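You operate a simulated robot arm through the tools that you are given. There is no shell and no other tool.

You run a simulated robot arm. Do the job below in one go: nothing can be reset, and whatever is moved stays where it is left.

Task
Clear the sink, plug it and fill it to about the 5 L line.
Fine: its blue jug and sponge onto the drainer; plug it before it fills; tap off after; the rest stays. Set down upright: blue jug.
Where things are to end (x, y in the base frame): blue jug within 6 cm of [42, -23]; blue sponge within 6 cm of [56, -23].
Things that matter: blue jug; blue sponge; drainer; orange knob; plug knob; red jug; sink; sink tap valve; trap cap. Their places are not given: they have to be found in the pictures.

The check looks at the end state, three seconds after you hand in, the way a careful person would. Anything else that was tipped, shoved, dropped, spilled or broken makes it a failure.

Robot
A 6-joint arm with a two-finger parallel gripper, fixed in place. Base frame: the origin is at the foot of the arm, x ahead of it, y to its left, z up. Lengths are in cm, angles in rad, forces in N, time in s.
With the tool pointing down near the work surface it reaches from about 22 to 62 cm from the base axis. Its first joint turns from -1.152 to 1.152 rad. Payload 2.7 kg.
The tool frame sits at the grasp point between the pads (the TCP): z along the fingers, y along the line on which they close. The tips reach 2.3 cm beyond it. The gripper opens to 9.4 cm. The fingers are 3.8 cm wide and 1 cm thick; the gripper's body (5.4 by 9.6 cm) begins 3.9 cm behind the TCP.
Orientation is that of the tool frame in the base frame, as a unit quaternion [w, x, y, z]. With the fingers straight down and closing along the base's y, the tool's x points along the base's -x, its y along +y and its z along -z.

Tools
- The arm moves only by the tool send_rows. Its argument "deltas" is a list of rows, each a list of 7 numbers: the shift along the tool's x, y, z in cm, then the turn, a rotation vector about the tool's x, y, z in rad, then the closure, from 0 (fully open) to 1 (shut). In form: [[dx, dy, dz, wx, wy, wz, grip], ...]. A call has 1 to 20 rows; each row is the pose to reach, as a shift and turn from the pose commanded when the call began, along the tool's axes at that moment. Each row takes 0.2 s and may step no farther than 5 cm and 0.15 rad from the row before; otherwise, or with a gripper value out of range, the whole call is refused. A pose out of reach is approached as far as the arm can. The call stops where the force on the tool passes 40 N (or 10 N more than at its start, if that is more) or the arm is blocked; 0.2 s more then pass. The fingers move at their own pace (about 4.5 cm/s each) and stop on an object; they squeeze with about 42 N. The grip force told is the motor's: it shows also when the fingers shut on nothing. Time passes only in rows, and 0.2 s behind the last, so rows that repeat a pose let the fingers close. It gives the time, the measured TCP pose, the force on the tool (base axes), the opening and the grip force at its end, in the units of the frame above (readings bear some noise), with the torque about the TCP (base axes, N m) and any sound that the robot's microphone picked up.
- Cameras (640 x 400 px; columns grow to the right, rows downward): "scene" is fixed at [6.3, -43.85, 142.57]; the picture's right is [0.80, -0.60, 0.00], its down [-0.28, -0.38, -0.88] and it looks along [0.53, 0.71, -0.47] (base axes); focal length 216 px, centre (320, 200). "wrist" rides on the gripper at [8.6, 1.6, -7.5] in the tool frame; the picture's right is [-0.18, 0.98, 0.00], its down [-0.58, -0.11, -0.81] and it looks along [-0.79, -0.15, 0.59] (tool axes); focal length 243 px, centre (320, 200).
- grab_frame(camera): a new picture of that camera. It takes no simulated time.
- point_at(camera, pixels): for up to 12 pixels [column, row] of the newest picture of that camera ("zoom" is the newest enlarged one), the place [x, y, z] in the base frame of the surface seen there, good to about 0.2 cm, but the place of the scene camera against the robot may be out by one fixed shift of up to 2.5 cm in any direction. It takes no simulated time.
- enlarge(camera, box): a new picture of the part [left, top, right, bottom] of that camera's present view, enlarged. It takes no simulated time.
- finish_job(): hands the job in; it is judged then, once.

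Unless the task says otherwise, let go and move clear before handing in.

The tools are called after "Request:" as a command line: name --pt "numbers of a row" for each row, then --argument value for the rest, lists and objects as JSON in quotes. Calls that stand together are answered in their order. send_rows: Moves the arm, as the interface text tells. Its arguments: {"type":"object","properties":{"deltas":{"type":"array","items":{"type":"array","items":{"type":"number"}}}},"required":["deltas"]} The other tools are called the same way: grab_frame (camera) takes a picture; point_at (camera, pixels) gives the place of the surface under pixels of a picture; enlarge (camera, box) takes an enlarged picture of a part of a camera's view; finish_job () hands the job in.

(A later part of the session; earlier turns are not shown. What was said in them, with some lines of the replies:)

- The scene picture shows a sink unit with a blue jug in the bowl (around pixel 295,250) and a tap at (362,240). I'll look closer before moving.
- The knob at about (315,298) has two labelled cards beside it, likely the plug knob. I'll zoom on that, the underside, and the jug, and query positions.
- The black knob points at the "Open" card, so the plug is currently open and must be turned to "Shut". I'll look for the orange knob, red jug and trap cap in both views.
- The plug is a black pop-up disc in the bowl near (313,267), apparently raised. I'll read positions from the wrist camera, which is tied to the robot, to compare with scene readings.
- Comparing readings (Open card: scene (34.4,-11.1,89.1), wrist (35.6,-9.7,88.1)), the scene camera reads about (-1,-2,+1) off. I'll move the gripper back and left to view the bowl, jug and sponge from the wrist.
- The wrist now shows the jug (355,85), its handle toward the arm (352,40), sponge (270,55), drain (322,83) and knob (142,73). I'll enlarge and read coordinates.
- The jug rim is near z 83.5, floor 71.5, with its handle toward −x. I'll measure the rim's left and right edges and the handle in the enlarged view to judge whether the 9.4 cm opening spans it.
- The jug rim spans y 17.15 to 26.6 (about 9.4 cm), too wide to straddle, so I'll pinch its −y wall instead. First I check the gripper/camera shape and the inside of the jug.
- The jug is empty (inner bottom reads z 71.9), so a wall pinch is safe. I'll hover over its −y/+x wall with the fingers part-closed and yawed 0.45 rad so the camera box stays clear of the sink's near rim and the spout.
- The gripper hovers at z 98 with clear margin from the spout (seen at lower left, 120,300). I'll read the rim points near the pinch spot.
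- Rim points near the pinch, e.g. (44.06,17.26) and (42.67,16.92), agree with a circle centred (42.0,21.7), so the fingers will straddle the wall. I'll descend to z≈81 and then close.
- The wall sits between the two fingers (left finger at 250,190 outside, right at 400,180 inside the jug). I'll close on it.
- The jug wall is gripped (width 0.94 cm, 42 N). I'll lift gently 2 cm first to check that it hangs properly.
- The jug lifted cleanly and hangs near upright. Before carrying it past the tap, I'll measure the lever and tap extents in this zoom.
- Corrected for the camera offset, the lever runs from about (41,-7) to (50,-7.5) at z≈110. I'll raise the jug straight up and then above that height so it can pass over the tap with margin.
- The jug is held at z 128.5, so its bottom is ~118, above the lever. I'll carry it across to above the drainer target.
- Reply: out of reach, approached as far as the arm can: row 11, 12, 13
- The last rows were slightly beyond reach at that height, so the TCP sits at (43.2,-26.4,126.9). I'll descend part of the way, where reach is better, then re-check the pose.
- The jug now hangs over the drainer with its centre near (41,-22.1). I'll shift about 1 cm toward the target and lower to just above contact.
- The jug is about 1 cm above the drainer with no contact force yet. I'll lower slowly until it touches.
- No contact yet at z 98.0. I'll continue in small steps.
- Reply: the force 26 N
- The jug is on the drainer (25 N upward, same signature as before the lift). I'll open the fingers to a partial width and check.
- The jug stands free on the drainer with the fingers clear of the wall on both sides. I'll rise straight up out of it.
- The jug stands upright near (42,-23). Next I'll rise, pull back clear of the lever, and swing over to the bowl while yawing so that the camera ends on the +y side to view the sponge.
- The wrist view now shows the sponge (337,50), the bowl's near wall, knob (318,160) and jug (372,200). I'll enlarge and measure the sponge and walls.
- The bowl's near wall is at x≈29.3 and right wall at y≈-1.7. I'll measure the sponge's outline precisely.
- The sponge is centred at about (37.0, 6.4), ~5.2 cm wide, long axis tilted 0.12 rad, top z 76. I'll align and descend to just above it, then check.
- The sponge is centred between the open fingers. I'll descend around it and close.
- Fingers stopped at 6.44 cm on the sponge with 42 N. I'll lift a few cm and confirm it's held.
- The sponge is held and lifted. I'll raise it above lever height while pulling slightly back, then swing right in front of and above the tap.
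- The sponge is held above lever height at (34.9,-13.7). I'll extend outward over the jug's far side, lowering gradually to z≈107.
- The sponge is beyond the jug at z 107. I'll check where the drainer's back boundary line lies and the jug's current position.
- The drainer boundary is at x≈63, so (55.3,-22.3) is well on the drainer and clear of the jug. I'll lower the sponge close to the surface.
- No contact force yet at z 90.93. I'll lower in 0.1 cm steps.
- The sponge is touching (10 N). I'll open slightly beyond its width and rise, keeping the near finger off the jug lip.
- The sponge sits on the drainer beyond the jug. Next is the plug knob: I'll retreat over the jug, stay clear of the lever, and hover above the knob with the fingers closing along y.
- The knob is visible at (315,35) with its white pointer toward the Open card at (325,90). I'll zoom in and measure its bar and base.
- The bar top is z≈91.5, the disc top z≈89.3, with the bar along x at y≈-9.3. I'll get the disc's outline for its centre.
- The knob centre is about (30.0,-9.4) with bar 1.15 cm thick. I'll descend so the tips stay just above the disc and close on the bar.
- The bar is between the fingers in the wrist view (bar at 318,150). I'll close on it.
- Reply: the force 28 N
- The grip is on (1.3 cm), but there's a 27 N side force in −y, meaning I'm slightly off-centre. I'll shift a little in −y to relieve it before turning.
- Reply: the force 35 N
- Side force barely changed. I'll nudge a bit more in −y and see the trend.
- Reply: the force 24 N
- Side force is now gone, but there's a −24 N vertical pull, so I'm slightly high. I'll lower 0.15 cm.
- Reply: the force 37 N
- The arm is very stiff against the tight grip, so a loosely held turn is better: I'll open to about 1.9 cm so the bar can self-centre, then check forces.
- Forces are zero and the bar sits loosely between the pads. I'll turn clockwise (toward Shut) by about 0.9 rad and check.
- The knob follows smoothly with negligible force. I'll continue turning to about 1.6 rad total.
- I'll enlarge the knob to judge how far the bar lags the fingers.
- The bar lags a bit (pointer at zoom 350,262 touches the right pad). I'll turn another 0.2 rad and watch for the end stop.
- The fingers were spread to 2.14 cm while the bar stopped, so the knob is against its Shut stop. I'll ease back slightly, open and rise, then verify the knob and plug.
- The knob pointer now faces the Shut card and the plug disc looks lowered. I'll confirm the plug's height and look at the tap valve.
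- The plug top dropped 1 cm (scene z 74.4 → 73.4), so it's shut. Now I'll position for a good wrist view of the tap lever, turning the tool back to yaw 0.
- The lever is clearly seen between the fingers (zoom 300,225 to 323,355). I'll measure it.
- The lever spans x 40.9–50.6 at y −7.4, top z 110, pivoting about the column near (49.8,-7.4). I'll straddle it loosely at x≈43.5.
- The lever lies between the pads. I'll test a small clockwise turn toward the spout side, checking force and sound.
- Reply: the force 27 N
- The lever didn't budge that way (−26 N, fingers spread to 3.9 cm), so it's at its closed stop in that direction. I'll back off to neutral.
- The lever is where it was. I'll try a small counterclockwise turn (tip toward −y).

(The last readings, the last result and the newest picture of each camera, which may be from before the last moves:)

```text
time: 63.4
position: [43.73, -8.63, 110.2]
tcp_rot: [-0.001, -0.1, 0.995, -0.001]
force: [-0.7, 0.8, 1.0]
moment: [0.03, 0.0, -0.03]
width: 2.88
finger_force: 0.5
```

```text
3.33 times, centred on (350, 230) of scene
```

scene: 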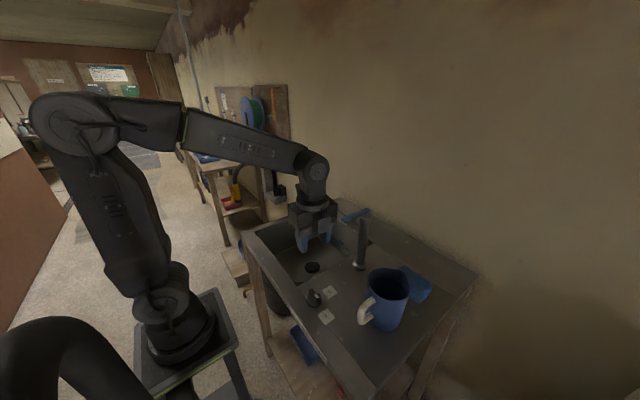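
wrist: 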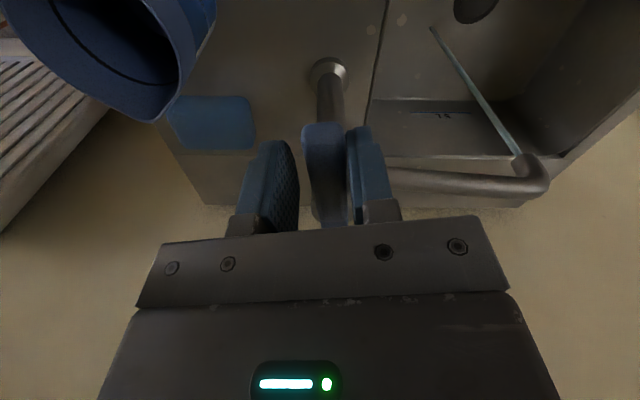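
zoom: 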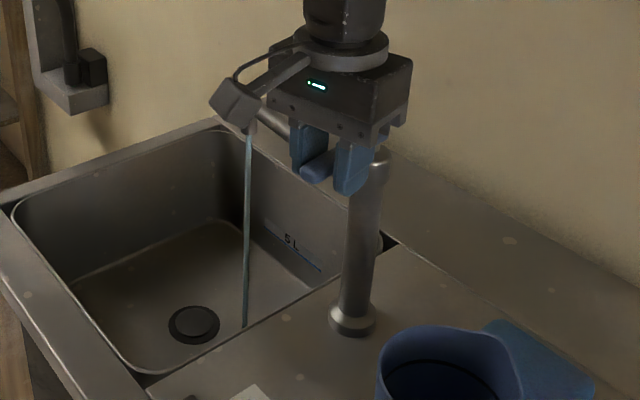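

Water started flowing from the spout into the bowl with a small turn. I'll hold this flow for 4 s and see how the level changes.

Request:
send_rows --pt "0 0 0 0 0 0 0.7" --pt "0 0 0 0 0 0 0.7" --pt "0 0 0 0 0 0 0.7" --pt "0 0 0 0 0 0 0.7" --pt "0 0 0 0 0 0 0.7" --pt "0 0 0 0 0 0 0.7" --pt "0 0 0 0 0 0 0.7" --pt "0 0 0 0 0 0 0.7" --pt "0 0 0 0 0 0 0.7" --pt "0 0 0 0 0 0 0.7" --pt "0 0 0 0 0 0 0.7" --pt "0 0 0 0 0 0 0.7" --pt "0 0 0 0 0 0 0.7" --pt "0 0 0 0 0 0 0.7" --pt "0 0 0 0 0 0 0.7" --pt "0 0 0 0 0 0 0.7" --pt "0 0 0 0 0 0 0.7" --pt "0 0 0 0 0 0 0.7" --pt "0 0 0 0 0 0 0.7" --pt "0 0 0 0 0 0 0.7"

Request:
grab_frame --camera "scene"

Request:
enlarge --camera "scene" --box '[240, 190, 370, 290]'

```text
time: 67.6
position: [43.7, -8.64, 110.25]
tcp_rot: [0.001, -0.1, 0.995, -0.001]
force: [0.4, 0.1, -0.1]
moment: [-0.04, 0.0, 0.02]
width: 2.81
finger_force: 0.1
```

```text
taken
```

scene: 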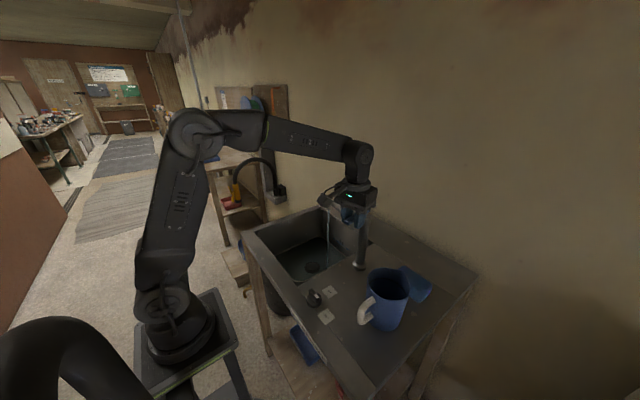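

```text
4.00 times, centred on (305, 240) of scene
```

zoom: 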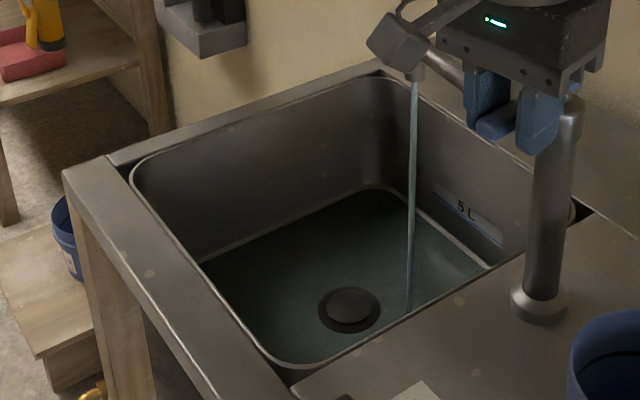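

Water is pooling and the plug holds. I'll read the water level and the height of the 5 L line.

Request:
point_at --camera "zoom" --pixels '[[280, 280], [350, 230], [440, 270], [250, 290], [460, 203], [480, 222], [440, 195], [498, 245], [350, 305]]'

Request:
enlarge --camera "scene" --box '[330, 220, 380, 265]'

```text
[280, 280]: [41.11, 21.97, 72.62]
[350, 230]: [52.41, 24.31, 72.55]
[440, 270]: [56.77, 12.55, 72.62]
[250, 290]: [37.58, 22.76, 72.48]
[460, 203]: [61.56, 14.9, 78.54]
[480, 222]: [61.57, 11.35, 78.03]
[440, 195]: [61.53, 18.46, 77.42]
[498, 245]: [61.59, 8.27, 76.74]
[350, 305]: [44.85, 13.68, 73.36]
```

```text
8.89 times, centred on (355, 242) of scene
```

zoom: 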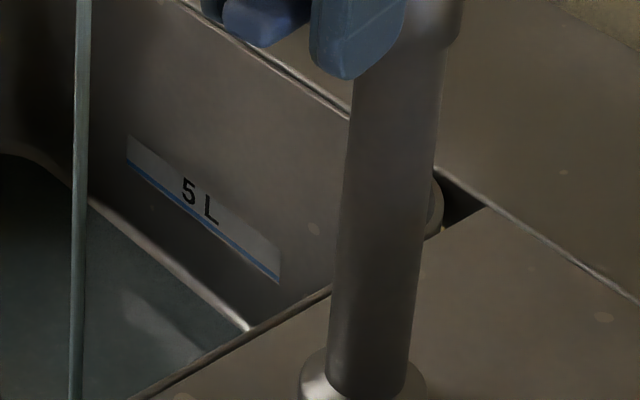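

I'll read the blue 5 L line exactly from this zoom, plus the water edge on the far wall.

Request:
point_at --camera "zoom" --pixels '[[129, 163], [160, 190], [200, 221], [240, 252], [275, 279], [200, 225], [240, 325], [150, 245], [100, 205], [60, 230]]'

```text
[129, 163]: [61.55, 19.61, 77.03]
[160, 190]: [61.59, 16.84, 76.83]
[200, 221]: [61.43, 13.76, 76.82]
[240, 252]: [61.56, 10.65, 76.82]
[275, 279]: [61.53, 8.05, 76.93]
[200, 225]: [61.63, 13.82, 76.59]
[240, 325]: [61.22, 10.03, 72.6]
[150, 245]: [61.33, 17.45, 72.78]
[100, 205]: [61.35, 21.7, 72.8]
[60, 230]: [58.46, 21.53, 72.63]
```

The 5 L line is at scene z≈76.85 and the floor at 72.5, so about 4.35 cm of depth is needed; only ~0.1–0.2 cm so far. I'll open the lever another 0.3 rad for a faster but controlled flow.

Request:
send_rows --pt "-0.01 -0.32 0 0 0 -0.05 0.7" --pt "-0.03 -0.63 0 0 0 -0.1 0.7" --pt "-0.07 -0.94 0 0 0 -0.15 0.7" --pt "-0.13 -1.25 0 0 0 -0.2 0.7" --pt "-0.2 -1.56 0 0 0 -0.25 0.7" --pt "-0.28 -1.86 0 0 0 -0.3 0.7" --pt "-0.28 -1.86 0 0 0 -0.3 0.7" --pt "-0.28 -1.86 0 0 0 -0.3 0.7" --pt "-0.28 -1.86 0 0 0 -0.3 0.7" --pt "-0.28 -1.86 0 0 0 -0.3 0.7"

Request:
enlarge --camera "scene" --box '[240, 170, 400, 290]'

Request:
grab_frame --camera "wrist"

```text
time: 69.8
position: [44.3, -10.43, 110.31]
tcp_rot: [0.0, -0.248, 0.969, -0.001]
force: [-0.2, 0.5, 0.9]
moment: [0.02, -0.02, 0.0]
width: 2.84
finger_force: 0.1
```

```text
3.33 times, centred on (320, 230) of scene
```

zoom: 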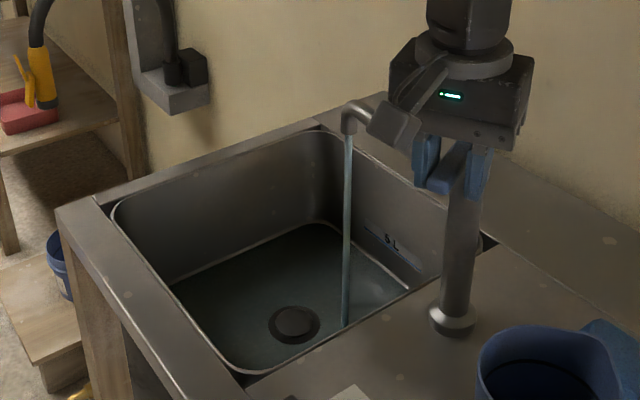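

```text
taken
```

wrist: 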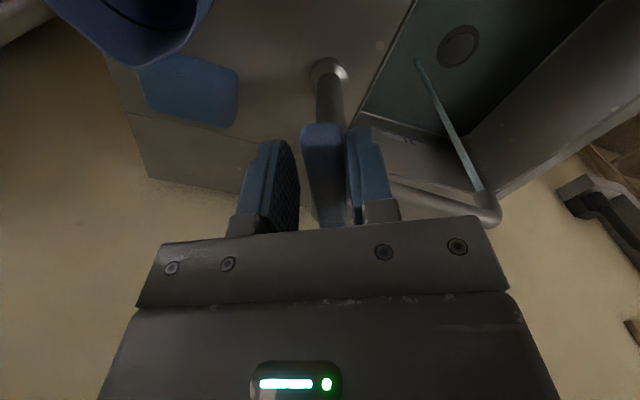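

The stream is thicker and stays within the bowl. I'll hold 4 s and read the level again.

Request:
send_rows --pt "0 0 0 0 0 0 0.7" --pt "0 0 0 0 0 0 0.7" --pt "0 0 0 0 0 0 0.7" --pt "0 0 0 0 0 0 0.7" --pt "0 0 0 0 0 0 0.7" --pt "0 0 0 0 0 0 0.7" --pt "0 0 0 0 0 0 0.7" --pt "0 0 0 0 0 0 0.7" --pt "0 0 0 0 0 0 0.7" --pt "0 0 0 0 0 0 0.7" --pt "0 0 0 0 0 0 0.7" --pt "0 0 0 0 0 0 0.7" --pt "0 0 0 0 0 0 0.7" --pt "0 0 0 0 0 0 0.7" --pt "0 0 0 0 0 0 0.7" --pt "0 0 0 0 0 0 0.7" --pt "0 0 0 0 0 0 0.7" --pt "0 0 0 0 0 0 0.7" --pt "0 0 0 0 0 0 0.7" --pt "0 0 0 0 0 0 0.7"

Request:
enlarge --camera "scene" --box '[260, 190, 370, 280]'

Request:
point_at --camera "zoom" --pixels '[[200, 250], [300, 200], [350, 250], [150, 280], [260, 280], [380, 260], [250, 220]]'

```text
time: 74.0
position: [44.27, -10.4, 110.2]
tcp_rot: [0.001, -0.247, 0.969, -0.001]
force: [-0.1, -0.8, 0.2]
moment: [0.01, 0.0, 0.04]
width: 2.81
finger_force: 0.1
```

```text
4.44 times, centred on (315, 235) of scene
```

zoom: 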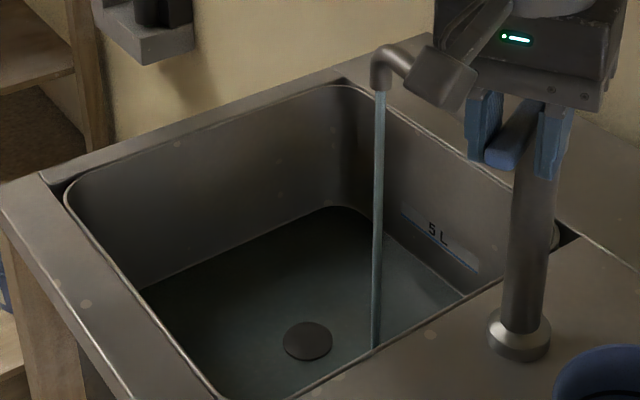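

```text
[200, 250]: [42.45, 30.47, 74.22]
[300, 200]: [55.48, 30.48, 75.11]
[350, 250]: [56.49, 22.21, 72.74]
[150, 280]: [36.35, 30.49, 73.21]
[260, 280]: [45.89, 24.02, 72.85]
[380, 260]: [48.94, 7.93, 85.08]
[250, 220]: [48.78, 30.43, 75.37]
```

The level reads ~72.8 (0.3 cm deep), rising about 0.04 cm/s, which is slow. I'll open the lever another 0.6 rad.

Request:
send_rows --pt "-0.03 -0.63 0 0 0 -0.1 0.7" --pt "-0.13 -1.25 0 0 0 -0.2 0.7" --pt "-0.28 -1.86 0 0 0 -0.3 0.7" --pt "-0.5 -2.45 0 0 0 -0.4 0.7" --pt "-0.77 -3.02 0 0 0 -0.5 0.7" --pt "-1.1 -3.56 0 0 0 -0.6 0.7" --pt "-1.1 -3.56 0 0 0 -0.6 0.7" --pt "-1.1 -3.56 0 0 0 -0.6 0.7" --pt "-1.1 -3.56 0 0 0 -0.6 0.7" --pt "-1.1 -3.56 0 0 0 -0.6 0.7" --pt "-1.1 -3.56 0 0 0 -0.6 0.7"

Request:
enlarge --camera "scene" --box '[260, 170, 400, 280]'

Request:
grab_frame --camera "wrist"

```text
time: 76.4
position: [47.1, -13.01, 110.27]
tcp_rot: [0.0, -0.522, 0.853, -0.001]
force: [1.0, -0.1, 0.4]
moment: [0.05, -0.02, 0.0]
width: 2.84
finger_force: 0.1
```

```text
3.64 times, centred on (330, 225) of scene
```

zoom: 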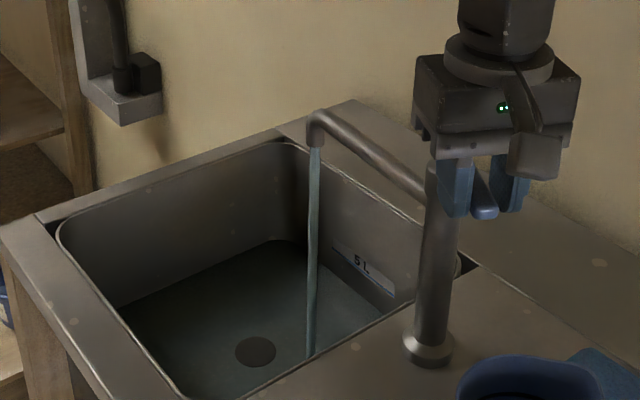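

```text
taken
```

wrist: 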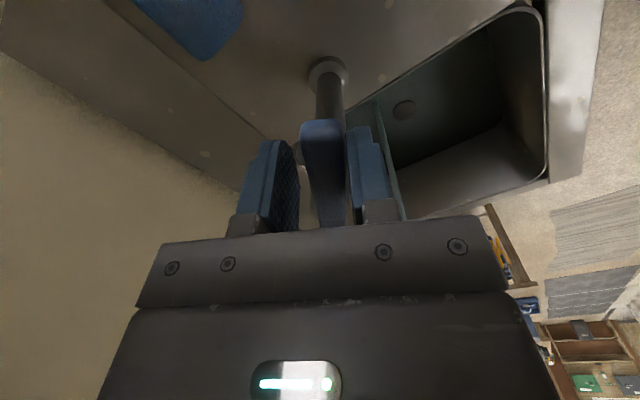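

The stream is thicker now and the arm is unloaded. I'll hold another 4 s and measure the level.

Request:
send_rows --pt "0 0 0 0 0 0 0.7" --pt "0 0 0 0 0 0 0.7" --pt "0 0 0 0 0 0 0.7" --pt "0 0 0 0 0 0 0.7" --pt "0 0 0 0 0 0 0.7" --pt "0 0 0 0 0 0 0.7" --pt "0 0 0 0 0 0 0.7" --pt "0 0 0 0 0 0 0.7" --pt "0 0 0 0 0 0 0.7" --pt "0 0 0 0 0 0 0.7" --pt "0 0 0 0 0 0 0.7" --pt "0 0 0 0 0 0 0.7" --pt "0 0 0 0 0 0 0.7" --pt "0 0 0 0 0 0 0.7" --pt "0 0 0 0 0 0 0.7" --pt "0 0 0 0 0 0 0.7" --pt "0 0 0 0 0 0 0.7" --pt "0 0 0 0 0 0 0.7" --pt "0 0 0 0 0 0 0.7" --pt "0 0 0 0 0 0 0.7"

Request:
enlarge --camera "scene" --box '[260, 190, 370, 280]'

Request:
point_at --camera "zoom" --pixels '[[350, 250], [260, 280], [300, 260], [330, 300], [240, 310], [430, 270], [310, 240], [350, 220]]'

```text
time: 80.6
position: [46.99, -13.04, 110.44]
tcp_rot: [0.0, -0.523, 0.853, -0.001]
force: [0.1, -0.2, 0.2]
moment: [-0.04, 0.03, 0.01]
width: 2.83
finger_force: 0.0
```

```text
4.44 times, centred on (315, 235) of scene
```

zoom: 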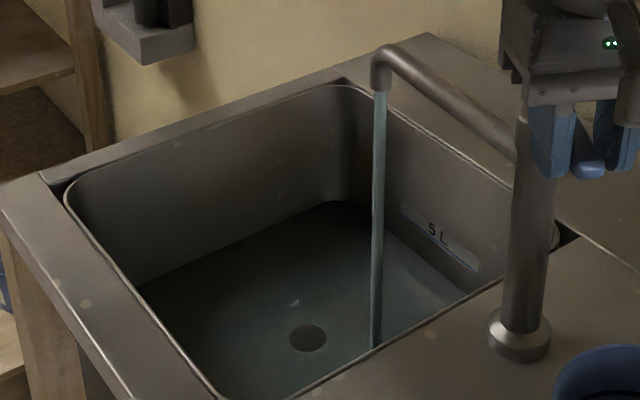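

```text
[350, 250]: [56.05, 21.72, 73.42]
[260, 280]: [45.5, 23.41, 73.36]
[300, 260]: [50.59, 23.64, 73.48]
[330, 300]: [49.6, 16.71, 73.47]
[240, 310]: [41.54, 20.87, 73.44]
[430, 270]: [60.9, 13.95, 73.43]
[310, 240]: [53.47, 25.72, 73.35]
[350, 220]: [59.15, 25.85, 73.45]
```

The level now reads 73.43 against a target of 76.85, rising roughly 0.1 cm/s. I'll hold two more intervals and re-measure.

Request:
send_rows --pt "0 0 0 0 0 0 0.7" --pt "0 0 0 0 0 0 0.7" --pt "0 0 0 0 0 0 0.7" --pt "0 0 0 0 0 0 0.7" --pt "0 0 0 0 0 0 0.7" --pt "0 0 0 0 0 0 0.7" --pt "0 0 0 0 0 0 0.7" --pt "0 0 0 0 0 0 0.7" --pt "0 0 0 0 0 0 0.7" --pt "0 0 0 0 0 0 0.7" --pt "0 0 0 0 0 0 0.7" --pt "0 0 0 0 0 0 0.7" --pt "0 0 0 0 0 0 0.7" --pt "0 0 0 0 0 0 0.7" --pt "0 0 0 0 0 0 0.7" --pt "0 0 0 0 0 0 0.7" --pt "0 0 0 0 0 0 0.7" --pt "0 0 0 0 0 0 0.7" --pt "0 0 0 0 0 0 0.7" --pt "0 0 0 0 0 0 0.7"

Request:
enlarge --camera "scene" --box '[260, 190, 370, 280]'

Request:
point_at --camera "zoom" --pixels '[[350, 250], [260, 280], [300, 260], [330, 300], [240, 310], [430, 270], [310, 240], [350, 220]]'

```text
time: 84.8
position: [46.9, -13.06, 110.35]
tcp_rot: [0.0, -0.522, 0.853, -0.002]
force: [-0.5, -0.9, 0.2]
moment: [0.01, 0.02, -0.01]
width: 2.8
finger_force: 0.1
```

```text
4.44 times, centred on (315, 235) of scene
```

zoom: 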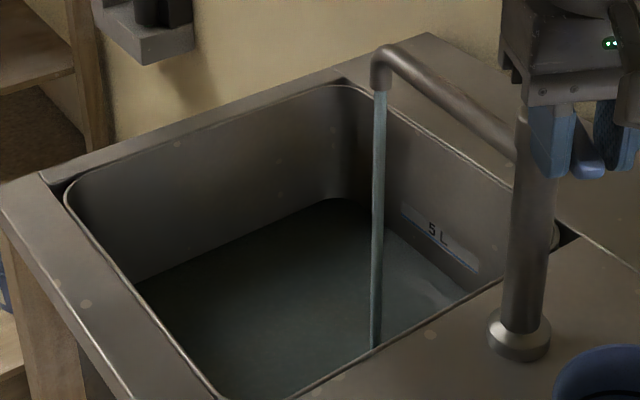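

```text
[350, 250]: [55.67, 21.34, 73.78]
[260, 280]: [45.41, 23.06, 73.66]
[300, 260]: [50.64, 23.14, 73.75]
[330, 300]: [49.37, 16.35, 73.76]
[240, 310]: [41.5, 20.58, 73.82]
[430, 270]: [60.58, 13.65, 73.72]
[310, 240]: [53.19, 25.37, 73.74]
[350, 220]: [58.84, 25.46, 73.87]
```

The level averages 73.76, rising 0.08 cm/s, with about 3.1 cm left (~39 s). I'll hold for three intervals and re-measure.

Request:
send_rows --pt "0 0 0 0 0 0 0.7" --pt "0 0 0 0 0 0 0.7" --pt "0 0 0 0 0 0 0.7" --pt "0 0 0 0 0 0 0.7" --pt "0 0 0 0 0 0 0.7" --pt "0 0 0 0 0 0 0.7" --pt "0 0 0 0 0 0 0.7" --pt "0 0 0 0 0 0 0.7" --pt "0 0 0 0 0 0 0.7" --pt "0 0 0 0 0 0 0.7" --pt "0 0 0 0 0 0 0.7" --pt "0 0 0 0 0 0 0.7" --pt "0 0 0 0 0 0 0.7" --pt "0 0 0 0 0 0 0.7" --pt "0 0 0 0 0 0 0.7" --pt "0 0 0 0 0 0 0.7" --pt "0 0 0 0 0 0 0.7" --pt "0 0 0 0 0 0 0.7" --pt "0 0 0 0 0 0 0.7" --pt "0 0 0 0 0 0 0.7"

Request:
send_rows --pt "0 0 0 0 0 0 0.7" --pt "0 0 0 0 0 0 0.7" --pt "0 0 0 0 0 0 0.7" --pt "0 0 0 0 0 0 0.7" --pt "0 0 0 0 0 0 0.7" --pt "0 0 0 0 0 0 0.7" --pt "0 0 0 0 0 0 0.7" --pt "0 0 0 0 0 0 0.7" --pt "0 0 0 0 0 0 0.7" --pt "0 0 0 0 0 0 0.7" --pt "0 0 0 0 0 0 0.7" --pt "0 0 0 0 0 0 0.7" --pt "0 0 0 0 0 0 0.7" --pt "0 0 0 0 0 0 0.7" --pt "0 0 0 0 0 0 0.7" --pt "0 0 0 0 0 0 0.7" --pt "0 0 0 0 0 0 0.7" --pt "0 0 0 0 0 0 0.7" --pt "0 0 0 0 0 0 0.7" --pt "0 0 0 0 0 0 0.7"

Request:
send_rows --pt "0 0 0 0 0 0 0.7" --pt "0 0 0 0 0 0 0.7" --pt "0 0 0 0 0 0 0.7" --pt "0 0 0 0 0 0 0.7" --pt "0 0 0 0 0 0 0.7" --pt "0 0 0 0 0 0 0.7" --pt "0 0 0 0 0 0 0.7" --pt "0 0 0 0 0 0 0.7" --pt "0 0 0 0 0 0 0.7" --pt "0 0 0 0 0 0 0.7" --pt "0 0 0 0 0 0 0.7" --pt "0 0 0 0 0 0 0.7" --pt "0 0 0 0 0 0 0.7" --pt "0 0 0 0 0 0 0.7" --pt "0 0 0 0 0 0 0.7" --pt "0 0 0 0 0 0 0.7" --pt "0 0 0 0 0 0 0.7" --pt "0 0 0 0 0 0 0.7" --pt "0 0 0 0 0 0 0.7" --pt "0 0 0 0 0 0 0.7"

Request:
enlarge --camera "scene" --box '[260, 190, 370, 280]'

Request:
point_at --camera "zoom" --pixels '[[350, 250], [260, 280], [300, 260], [330, 300], [240, 310], [430, 270], [310, 240], [350, 220]]'

```text
time: 89.0
position: [47.1, -13.09, 110.39]
tcp_rot: [0.0, -0.523, 0.852, -0.001]
force: [-0.4, -0.2, -0.6]
moment: [0.04, 0.0, 0.01]
width: 2.83
finger_force: 0.1
```

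```text
time: 93.2
position: [46.92, -13.12, 110.49]
tcp_rot: [-0.001, -0.522, 0.853, -0.001]
force: [0.0, -0.1, 0.3]
moment: [-0.01, 0.02, -0.04]
width: 2.81
finger_force: 0.1
```

```text
time: 97.4
position: [47.09, -13.11, 110.33]
tcp_rot: [0.0, -0.523, 0.853, -0.002]
force: [-0.7, 0.0, 1.0]
moment: [0.0, 0.0, 0.0]
width: 2.81
finger_force: 0.0
```

```text
4.44 times, centred on (315, 235) of scene
```

zoom: 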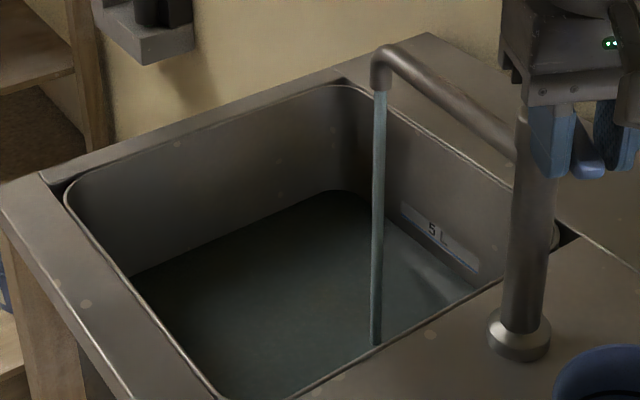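

```text
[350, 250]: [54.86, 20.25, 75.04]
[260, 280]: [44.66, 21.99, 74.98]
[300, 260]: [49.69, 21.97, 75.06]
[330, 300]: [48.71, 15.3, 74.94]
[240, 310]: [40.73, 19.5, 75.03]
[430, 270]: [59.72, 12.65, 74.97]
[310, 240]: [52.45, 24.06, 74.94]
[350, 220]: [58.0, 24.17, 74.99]
```

The level is 74.99, rising 0.098 cm/s, so about 1.86 cm (19 s) remain. I'll hold for three more intervals (12.6 s) and re-measure before closing.

Request:
send_rows --pt "0 0 0 0 0 0 0.7" --pt "0 0 0 0 0 0 0.7" --pt "0 0 0 0 0 0 0.7" --pt "0 0 0 0 0 0 0.7" --pt "0 0 0 0 0 0 0.7" --pt "0 0 0 0 0 0 0.7" --pt "0 0 0 0 0 0 0.7" --pt "0 0 0 0 0 0 0.7" --pt "0 0 0 0 0 0 0.7" --pt "0 0 0 0 0 0 0.7" --pt "0 0 0 0 0 0 0.7" --pt "0 0 0 0 0 0 0.7" --pt "0 0 0 0 0 0 0.7" --pt "0 0 0 0 0 0 0.7" --pt "0 0 0 0 0 0 0.7" --pt "0 0 0 0 0 0 0.7" --pt "0 0 0 0 0 0 0.7" --pt "0 0 0 0 0 0 0.7" --pt "0 0 0 0 0 0 0.7" --pt "0 0 0 0 0 0 0.7"

Request:
send_rows --pt "0 0 0 0 0 0 0.7" --pt "0 0 0 0 0 0 0.7" --pt "0 0 0 0 0 0 0.7" --pt "0 0 0 0 0 0 0.7" --pt "0 0 0 0 0 0 0.7" --pt "0 0 0 0 0 0 0.7" --pt "0 0 0 0 0 0 0.7" --pt "0 0 0 0 0 0 0.7" --pt "0 0 0 0 0 0 0.7" --pt "0 0 0 0 0 0 0.7" --pt "0 0 0 0 0 0 0.7" --pt "0 0 0 0 0 0 0.7" --pt "0 0 0 0 0 0 0.7" --pt "0 0 0 0 0 0 0.7" --pt "0 0 0 0 0 0 0.7" --pt "0 0 0 0 0 0 0.7" --pt "0 0 0 0 0 0 0.7" --pt "0 0 0 0 0 0 0.7" --pt "0 0 0 0 0 0 0.7" --pt "0 0 0 0 0 0 0.7"

Request:
send_rows --pt "0 0 0 0 0 0 0.7" --pt "0 0 0 0 0 0 0.7" --pt "0 0 0 0 0 0 0.7" --pt "0 0 0 0 0 0 0.7" --pt "0 0 0 0 0 0 0.7" --pt "0 0 0 0 0 0 0.7" --pt "0 0 0 0 0 0 0.7" --pt "0 0 0 0 0 0 0.7" --pt "0 0 0 0 0 0 0.7" --pt "0 0 0 0 0 0 0.7" --pt "0 0 0 0 0 0 0.7" --pt "0 0 0 0 0 0 0.7" --pt "0 0 0 0 0 0 0.7" --pt "0 0 0 0 0 0 0.7" --pt "0 0 0 0 0 0 0.7" --pt "0 0 0 0 0 0 0.7" --pt "0 0 0 0 0 0 0.7" --pt "0 0 0 0 0 0 0.7" --pt "0 0 0 0 0 0 0.7" --pt "0 0 0 0 0 0 0.7"

Request:
enlarge --camera "scene" --box '[260, 190, 370, 280]'

Request:
point_at --camera "zoom" --pixels '[[350, 250], [260, 280], [300, 260], [330, 300], [240, 310], [430, 270], [310, 240], [350, 220], [404, 208], [440, 240]]'

```text
time: 101.6
position: [47.04, -13.03, 110.28]
tcp_rot: [0.0, -0.522, 0.853, -0.001]
force: [0.2, -0.3, 0.2]
moment: [0.01, 0.0, 0.02]
width: 2.85
finger_force: 0.1
```

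```text
time: 105.8
position: [46.9, -12.99, 110.37]
tcp_rot: [-0.001, -0.523, 0.852, -0.001]
force: [-1.0, -0.2, 0.3]
moment: [0.01, -0.01, 0.02]
width: 2.8
finger_force: 0.1
```

```text
time: 110.0
position: [47.01, -13.01, 110.41]
tcp_rot: [0.0, -0.522, 0.853, -0.002]
force: [-0.2, 0.1, 0.0]
moment: [0.0, -0.01, -0.05]
width: 2.82
finger_force: 0.0
```

```text
4.44 times, centred on (315, 235) of scene
```

zoom: 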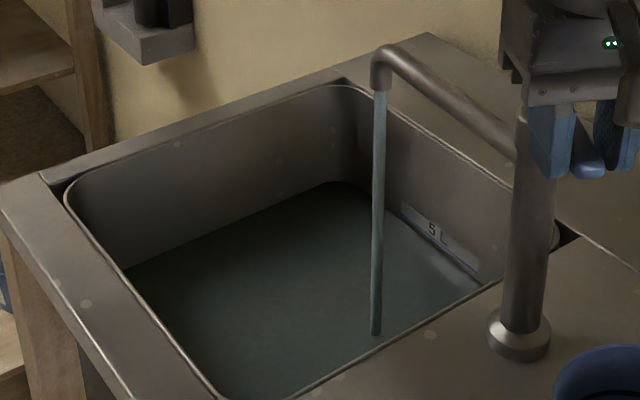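

```text
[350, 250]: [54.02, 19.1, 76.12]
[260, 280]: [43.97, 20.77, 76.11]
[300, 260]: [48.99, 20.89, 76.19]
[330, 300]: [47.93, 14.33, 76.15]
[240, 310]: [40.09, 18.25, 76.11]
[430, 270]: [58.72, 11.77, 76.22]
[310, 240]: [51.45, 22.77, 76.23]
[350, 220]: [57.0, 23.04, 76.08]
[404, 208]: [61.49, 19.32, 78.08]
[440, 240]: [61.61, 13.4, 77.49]
```

The level is 76.15, rising 0.092 cm/s, with 0.7 cm left to 76.85. I'll hold one more 4.2 s interval, measure, then close.

Request:
send_rows --pt "0 0 0 0 0 0 0.7" --pt "0 0 0 0 0 0 0.7" --pt "0 0 0 0 0 0 0.7" --pt "0 0 0 0 0 0 0.7" --pt "0 0 0 0 0 0 0.7" --pt "0 0 0 0 0 0 0.7" --pt "0 0 0 0 0 0 0.7" --pt "0 0 0 0 0 0 0.7" --pt "0 0 0 0 0 0 0.7" --pt "0 0 0 0 0 0 0.7" --pt "0 0 0 0 0 0 0.7" --pt "0 0 0 0 0 0 0.7" --pt "0 0 0 0 0 0 0.7" --pt "0 0 0 0 0 0 0.7" --pt "0 0 0 0 0 0 0.7" --pt "0 0 0 0 0 0 0.7" --pt "0 0 0 0 0 0 0.7" --pt "0 0 0 0 0 0 0.7" --pt "0 0 0 0 0 0 0.7" --pt "0 0 0 0 0 0 0.7"

Request:
enlarge --camera "scene" --box '[260, 190, 370, 280]'

Request:
point_at --camera "zoom" --pixels '[[350, 250], [260, 280], [300, 260], [330, 300], [240, 310], [430, 270], [310, 240], [350, 220], [280, 300], [400, 240]]'

```text
time: 114.2
position: [46.97, -13.03, 110.38]
tcp_rot: [0.0, -0.522, 0.853, -0.001]
force: [0.6, 0.5, 0.1]
moment: [0.0, 0.04, -0.02]
width: 2.82
finger_force: 0.1
```

```text
4.44 times, centred on (315, 235) of scene
```

zoom: 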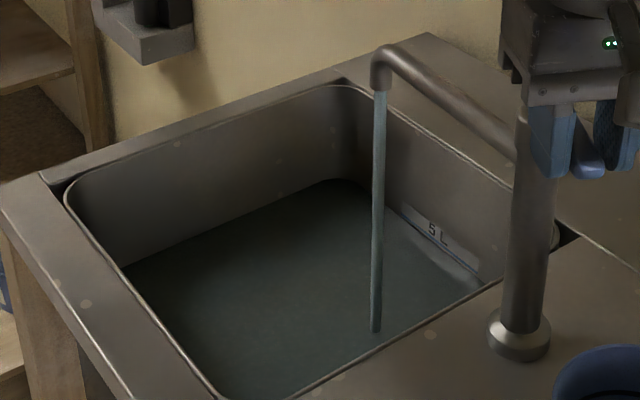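

```text
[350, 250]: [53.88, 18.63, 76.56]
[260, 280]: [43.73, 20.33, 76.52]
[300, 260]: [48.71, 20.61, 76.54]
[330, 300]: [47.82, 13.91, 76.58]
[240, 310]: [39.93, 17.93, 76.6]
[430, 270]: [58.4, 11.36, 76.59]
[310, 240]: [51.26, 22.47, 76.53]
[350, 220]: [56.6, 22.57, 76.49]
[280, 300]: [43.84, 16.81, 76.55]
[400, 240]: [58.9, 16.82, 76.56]
```

The level is 76.55. I'll hold 0.8 s more and then swing the lever back to closed.

Request:
send_rows --pt "0 0 0 0 0 0 0.7" --pt "0 0 0 0 0 0 0.7" --pt "0 0 0 0 0 0 0.7" --pt "0 0 0 0 0 0 0.7" --pt "-0.03 0.63 0 0 0 0.1 0.7" --pt "-0.13 1.25 0 0 0 0.2 0.7" --pt "-0.28 1.86 0 0 0 0.3 0.7" --pt "-0.5 2.45 0 0 0 0.4 0.7" --pt "-0.77 3.02 0 0 0 0.5 0.7" --pt "-1.1 3.56 0 0 0 0.6 0.7" --pt "-1.48 4.06 0 0 0 0.7 0.7" --pt "-1.91 4.52 0 0 0 0.8 0.7" --pt "-2.38 4.93 0 0 0 0.9 0.7" --pt "-2.9 5.3 0 0 0 1.0 0.7" --pt "-3.44 5.61 0 0 0 1.1 0.7" --pt "-3.73 5.75 0 0 0 1.15 0.7"

Request:
enlarge --camera "scene" --box '[260, 170, 400, 280]'

Request:
grab_frame --camera "wrist"

```text
time: 117.6
position: [43.52, -7.11, 110.2]
tcp_rot: [0.001, 0.026, 1.0, 0.0]
force: [0.1, -1.3, 0.8]
moment: [0.02, 0.0, 0.01]
width: 2.91
finger_force: 1.2
```

```text
3.64 times, centred on (330, 225) of scene
```

zoom: 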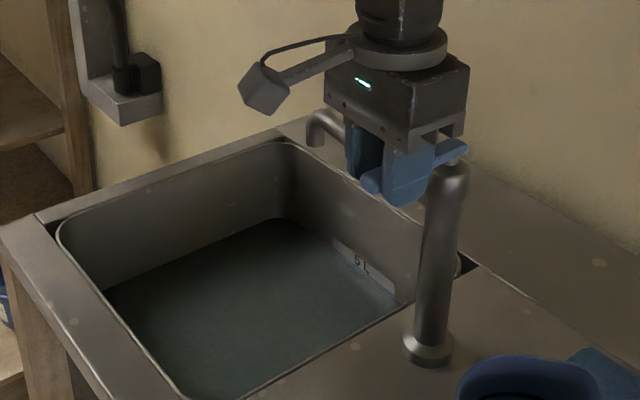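

```text
taken
```

wrist: 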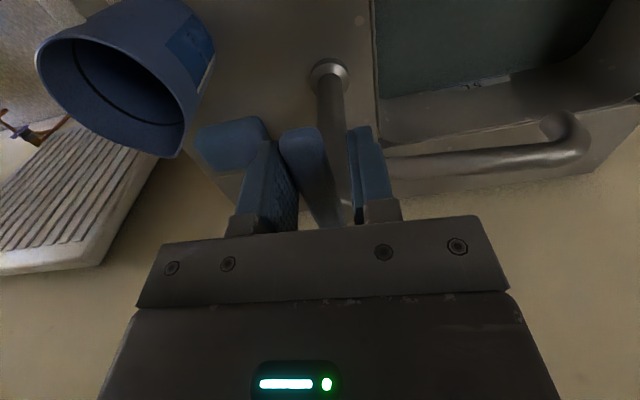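

The stream has stopped and the lever is near its closed stop. I'll press very slightly further to make sure it's fully closed, then back off, and read the level.

Request:
send_rows --pt "0 0.15 0 0 0 0.02 0.7" --pt "-0.01 0.3 0 0 0 0.04 0.7" --pt "-0.01 0.3 0 0 0 0.04 0.7"

Request:
enlarge --camera "scene" --box '[260, 190, 370, 280]'

Request:
point_at --camera "zoom" --pixels '[[350, 250], [260, 280], [300, 260], [330, 300], [240, 310], [430, 270], [310, 240], [350, 220], [280, 300], [400, 240]]'

```text
time: 118.4
position: [43.62, -6.79, 110.29]
tcp_rot: [0.001, 0.045, 0.999, -0.001]
force: [2.5, -12.0, -2.2]
moment: [-0.04, -0.19, 0.32]
width: 3.36
finger_force: 6.0
```

```text
4.44 times, centred on (315, 235) of scene
```

zoom: 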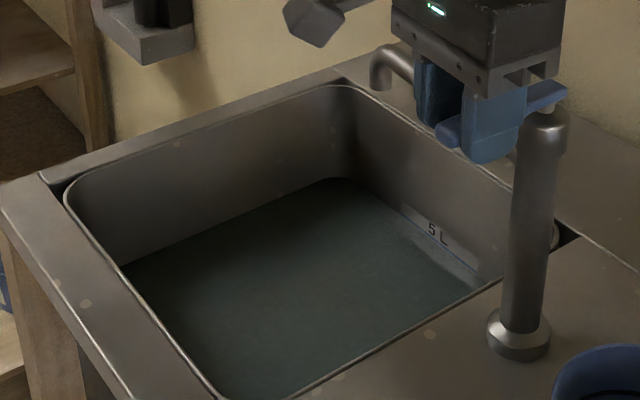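

```text
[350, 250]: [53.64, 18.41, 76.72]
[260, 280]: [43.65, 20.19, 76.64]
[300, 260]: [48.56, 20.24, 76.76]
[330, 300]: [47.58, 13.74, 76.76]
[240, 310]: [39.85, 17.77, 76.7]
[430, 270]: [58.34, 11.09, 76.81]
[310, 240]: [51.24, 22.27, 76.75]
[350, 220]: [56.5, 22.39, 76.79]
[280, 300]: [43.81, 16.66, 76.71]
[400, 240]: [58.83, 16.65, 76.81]
```

The level is 76.75, within 0.1 cm of the line, and the lever is firmly at its stop (12 N). I'll centre the fingers, open a bit, and rise clear.

Request:
send_rows --pt "0 -0.3 0 0 0 -0.04 0.7" --pt "0 -0.6 0 0 0 -0.08 0.6" --pt "0 -0.6 0 0 0 -0.08 0.6" --pt "0 -0.6 0 0 0 -0.08 0.6" --pt "0 -0.6 -2 0 0 -0.08 0.6" --pt "0 -0.6 -5 0 0 -0.08 0.6" --pt "2 -0.6 -9 0 0 -0.08 0.6" --pt "6 -0.6 -11 0 0 -0.08 0.6" --pt "8 -0.6 -11 0 0 -0.08 0.6" --pt "8 -0.6 -11 0 0 -0.08 0.6"

Request:
grab_frame --camera "wrist"

Request:
grab_frame --camera "scene"

Request:
enlarge --camera "scene" --box '[240, 190, 400, 300]'

```text
time: 120.6
position: [35.39, -6.77, 121.34]
tcp_rot: [-0.001, 0.006, 1.0, -0.001]
force: [-0.4, 0.1, -0.2]
moment: [-0.02, 0.0, 0.01]
width: 3.76
finger_force: 0.0
```

```text
taken
```

wrist: 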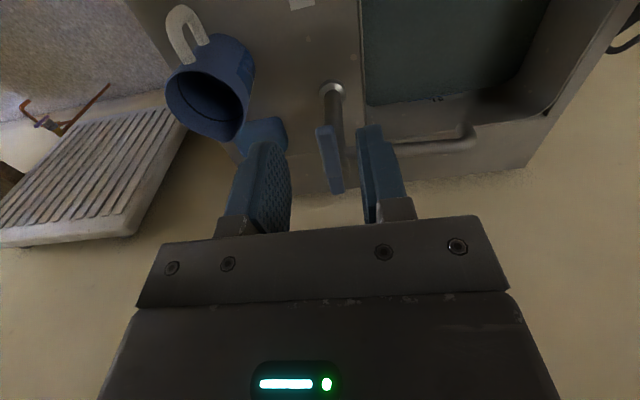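

```text
taken
```

scene: 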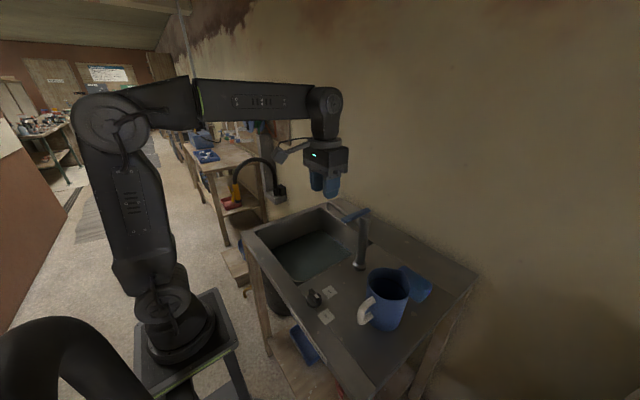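

```text
3.64 times, centred on (320, 245) of scene
```

zoom: 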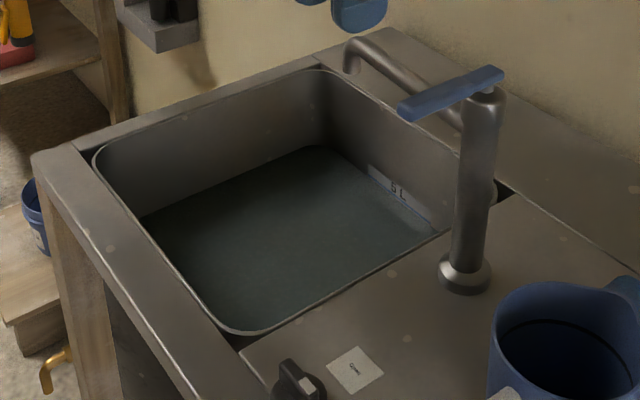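

The water is off, the lever is back and the bowl is filled to the line. I'll retreat to near the starting pose and re-measure the level, lever, jug and sponge.

Request:
send_rows --pt "2 2 -3 0 0 0 0.3" --pt "4 5 -6 0 0 0 0" --pt "6 8 -9 0 0 0 0" --pt "6 8 -11 0 0 0 0" --pt "6 8 -11 0 0 0 0" --pt "6 8 -11 0 0 0 0" --pt "6 8 -11 0 0 0 0" --pt "6 8 -11 0 0 0 0" --pt "6 8 -11 0 0 0 0" --pt "6 8 -11 0 0 0 0"

Request:
grab_frame --camera "wrist"

Request:
enlarge --camera "scene" --box '[260, 190, 370, 280]'

Request:
point_at --camera "zoom" --pixels '[[350, 250], [260, 280], [300, 260], [330, 300], [240, 310], [430, 270], [310, 240], [350, 220], [280, 300], [400, 240], [450, 145], [555, 95]]'

Request:
enlarge --camera "scene" --box '[290, 240, 450, 350]'

```text
time: 122.8
position: [29.71, 1.26, 132.35]
tcp_rot: [0.0, 0.004, 1.0, -0.001]
force: [-0.2, 0.3, -0.6]
moment: [0.0, 0.0, 0.03]
width: 9.39
finger_force: 0.0
```

```text
taken
```

wrist: 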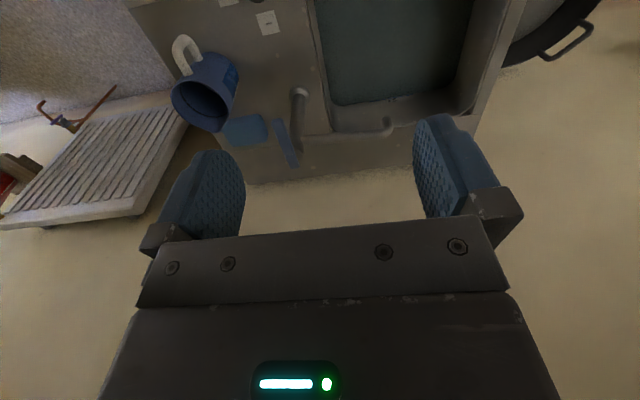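

```text
4.44 times, centred on (315, 235) of scene
```

zoom: 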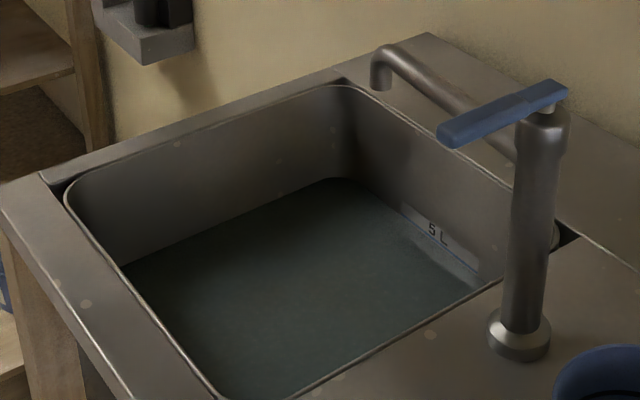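

```text
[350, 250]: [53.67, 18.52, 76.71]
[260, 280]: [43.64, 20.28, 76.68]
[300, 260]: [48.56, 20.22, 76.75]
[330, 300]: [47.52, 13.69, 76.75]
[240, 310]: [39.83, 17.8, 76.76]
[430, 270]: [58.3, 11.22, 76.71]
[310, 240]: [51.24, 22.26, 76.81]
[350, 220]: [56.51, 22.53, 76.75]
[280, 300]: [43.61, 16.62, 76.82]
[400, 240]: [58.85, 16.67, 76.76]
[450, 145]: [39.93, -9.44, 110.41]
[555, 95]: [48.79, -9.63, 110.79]
```

```text
3.64 times, centred on (370, 295) of scene
```

zoom: 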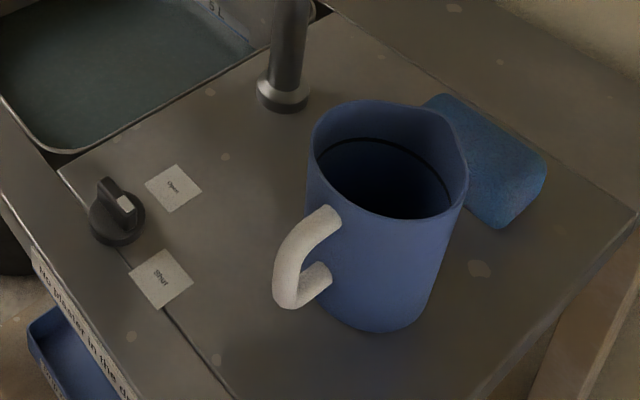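

The level holds at 76.75 (line 76.85), nothing is dripping, the knob points to Shut, and the lever matches its original closed position. I'll do a last position check of jug and sponge.

Request:
point_at --camera "zoom" --pixels '[[314, 145], [468, 175], [385, 102], [390, 217], [430, 105], [545, 165], [500, 220], [495, 140]]'

Request:
point_at --camera "wrist" --pixels '[[173, 92], [238, 85], [200, 82], [212, 130], [245, 130], [225, 120], [266, 118], [268, 140]]'

Request:
enlarge --camera "scene" --box '[230, 250, 400, 400]'

```text
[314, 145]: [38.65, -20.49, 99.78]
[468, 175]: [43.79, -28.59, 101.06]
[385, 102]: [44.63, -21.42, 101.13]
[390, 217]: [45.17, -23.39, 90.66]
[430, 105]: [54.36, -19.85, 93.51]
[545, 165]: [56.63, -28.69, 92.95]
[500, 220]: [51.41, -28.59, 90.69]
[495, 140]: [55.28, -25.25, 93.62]
```

```text
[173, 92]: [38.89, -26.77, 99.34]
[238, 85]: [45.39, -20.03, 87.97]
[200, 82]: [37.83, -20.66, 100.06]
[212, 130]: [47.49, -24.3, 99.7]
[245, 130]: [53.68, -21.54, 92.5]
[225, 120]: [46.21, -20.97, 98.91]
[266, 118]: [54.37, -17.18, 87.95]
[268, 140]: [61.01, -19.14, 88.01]
```

```text
2.67 times, centred on (315, 325) of scene
```

zoom: 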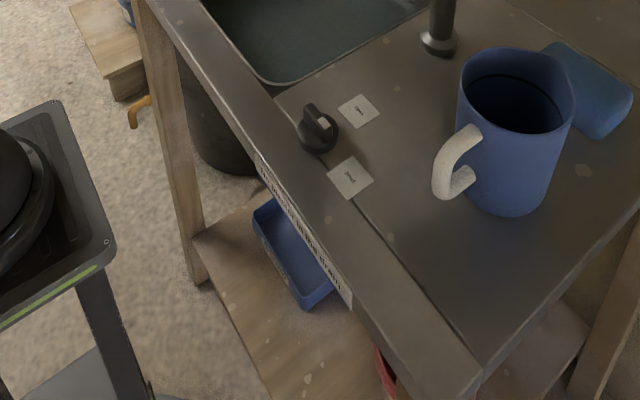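

The jug stands upright at about (42,-23), the sponge lies near (55.4,-22.3), and the floor below is dry. The arm is clear and the gripper empty, so I'm handing in.

Request:
finish_job

```text
The job is handed in.
```

The sink is cleared, plugged and filled to just under the 5 L line, with the tap off, and the job is handed in. The check's result hasn't come back to me.

| Item | End state |
|---|---|
| Blue jug | Upright on the drainer at about (42, -23), the target spot |
| Blue sponge | On the drainer at about (55.4, -22.3), within 1 cm of its target |
| Plug | Turned fully to "Shut" before filling; the water level held steady after the tap was off |
| Water level | About 0.1 cm below the line, roughly 4.9 L |
| Tap | Lever back at its closed stop, no drip seen |

I never touched the orange knob, red jug or trap cap, and I saw no water on the floor under the sink. The arm is back near its starting position with the gripper empty and open.
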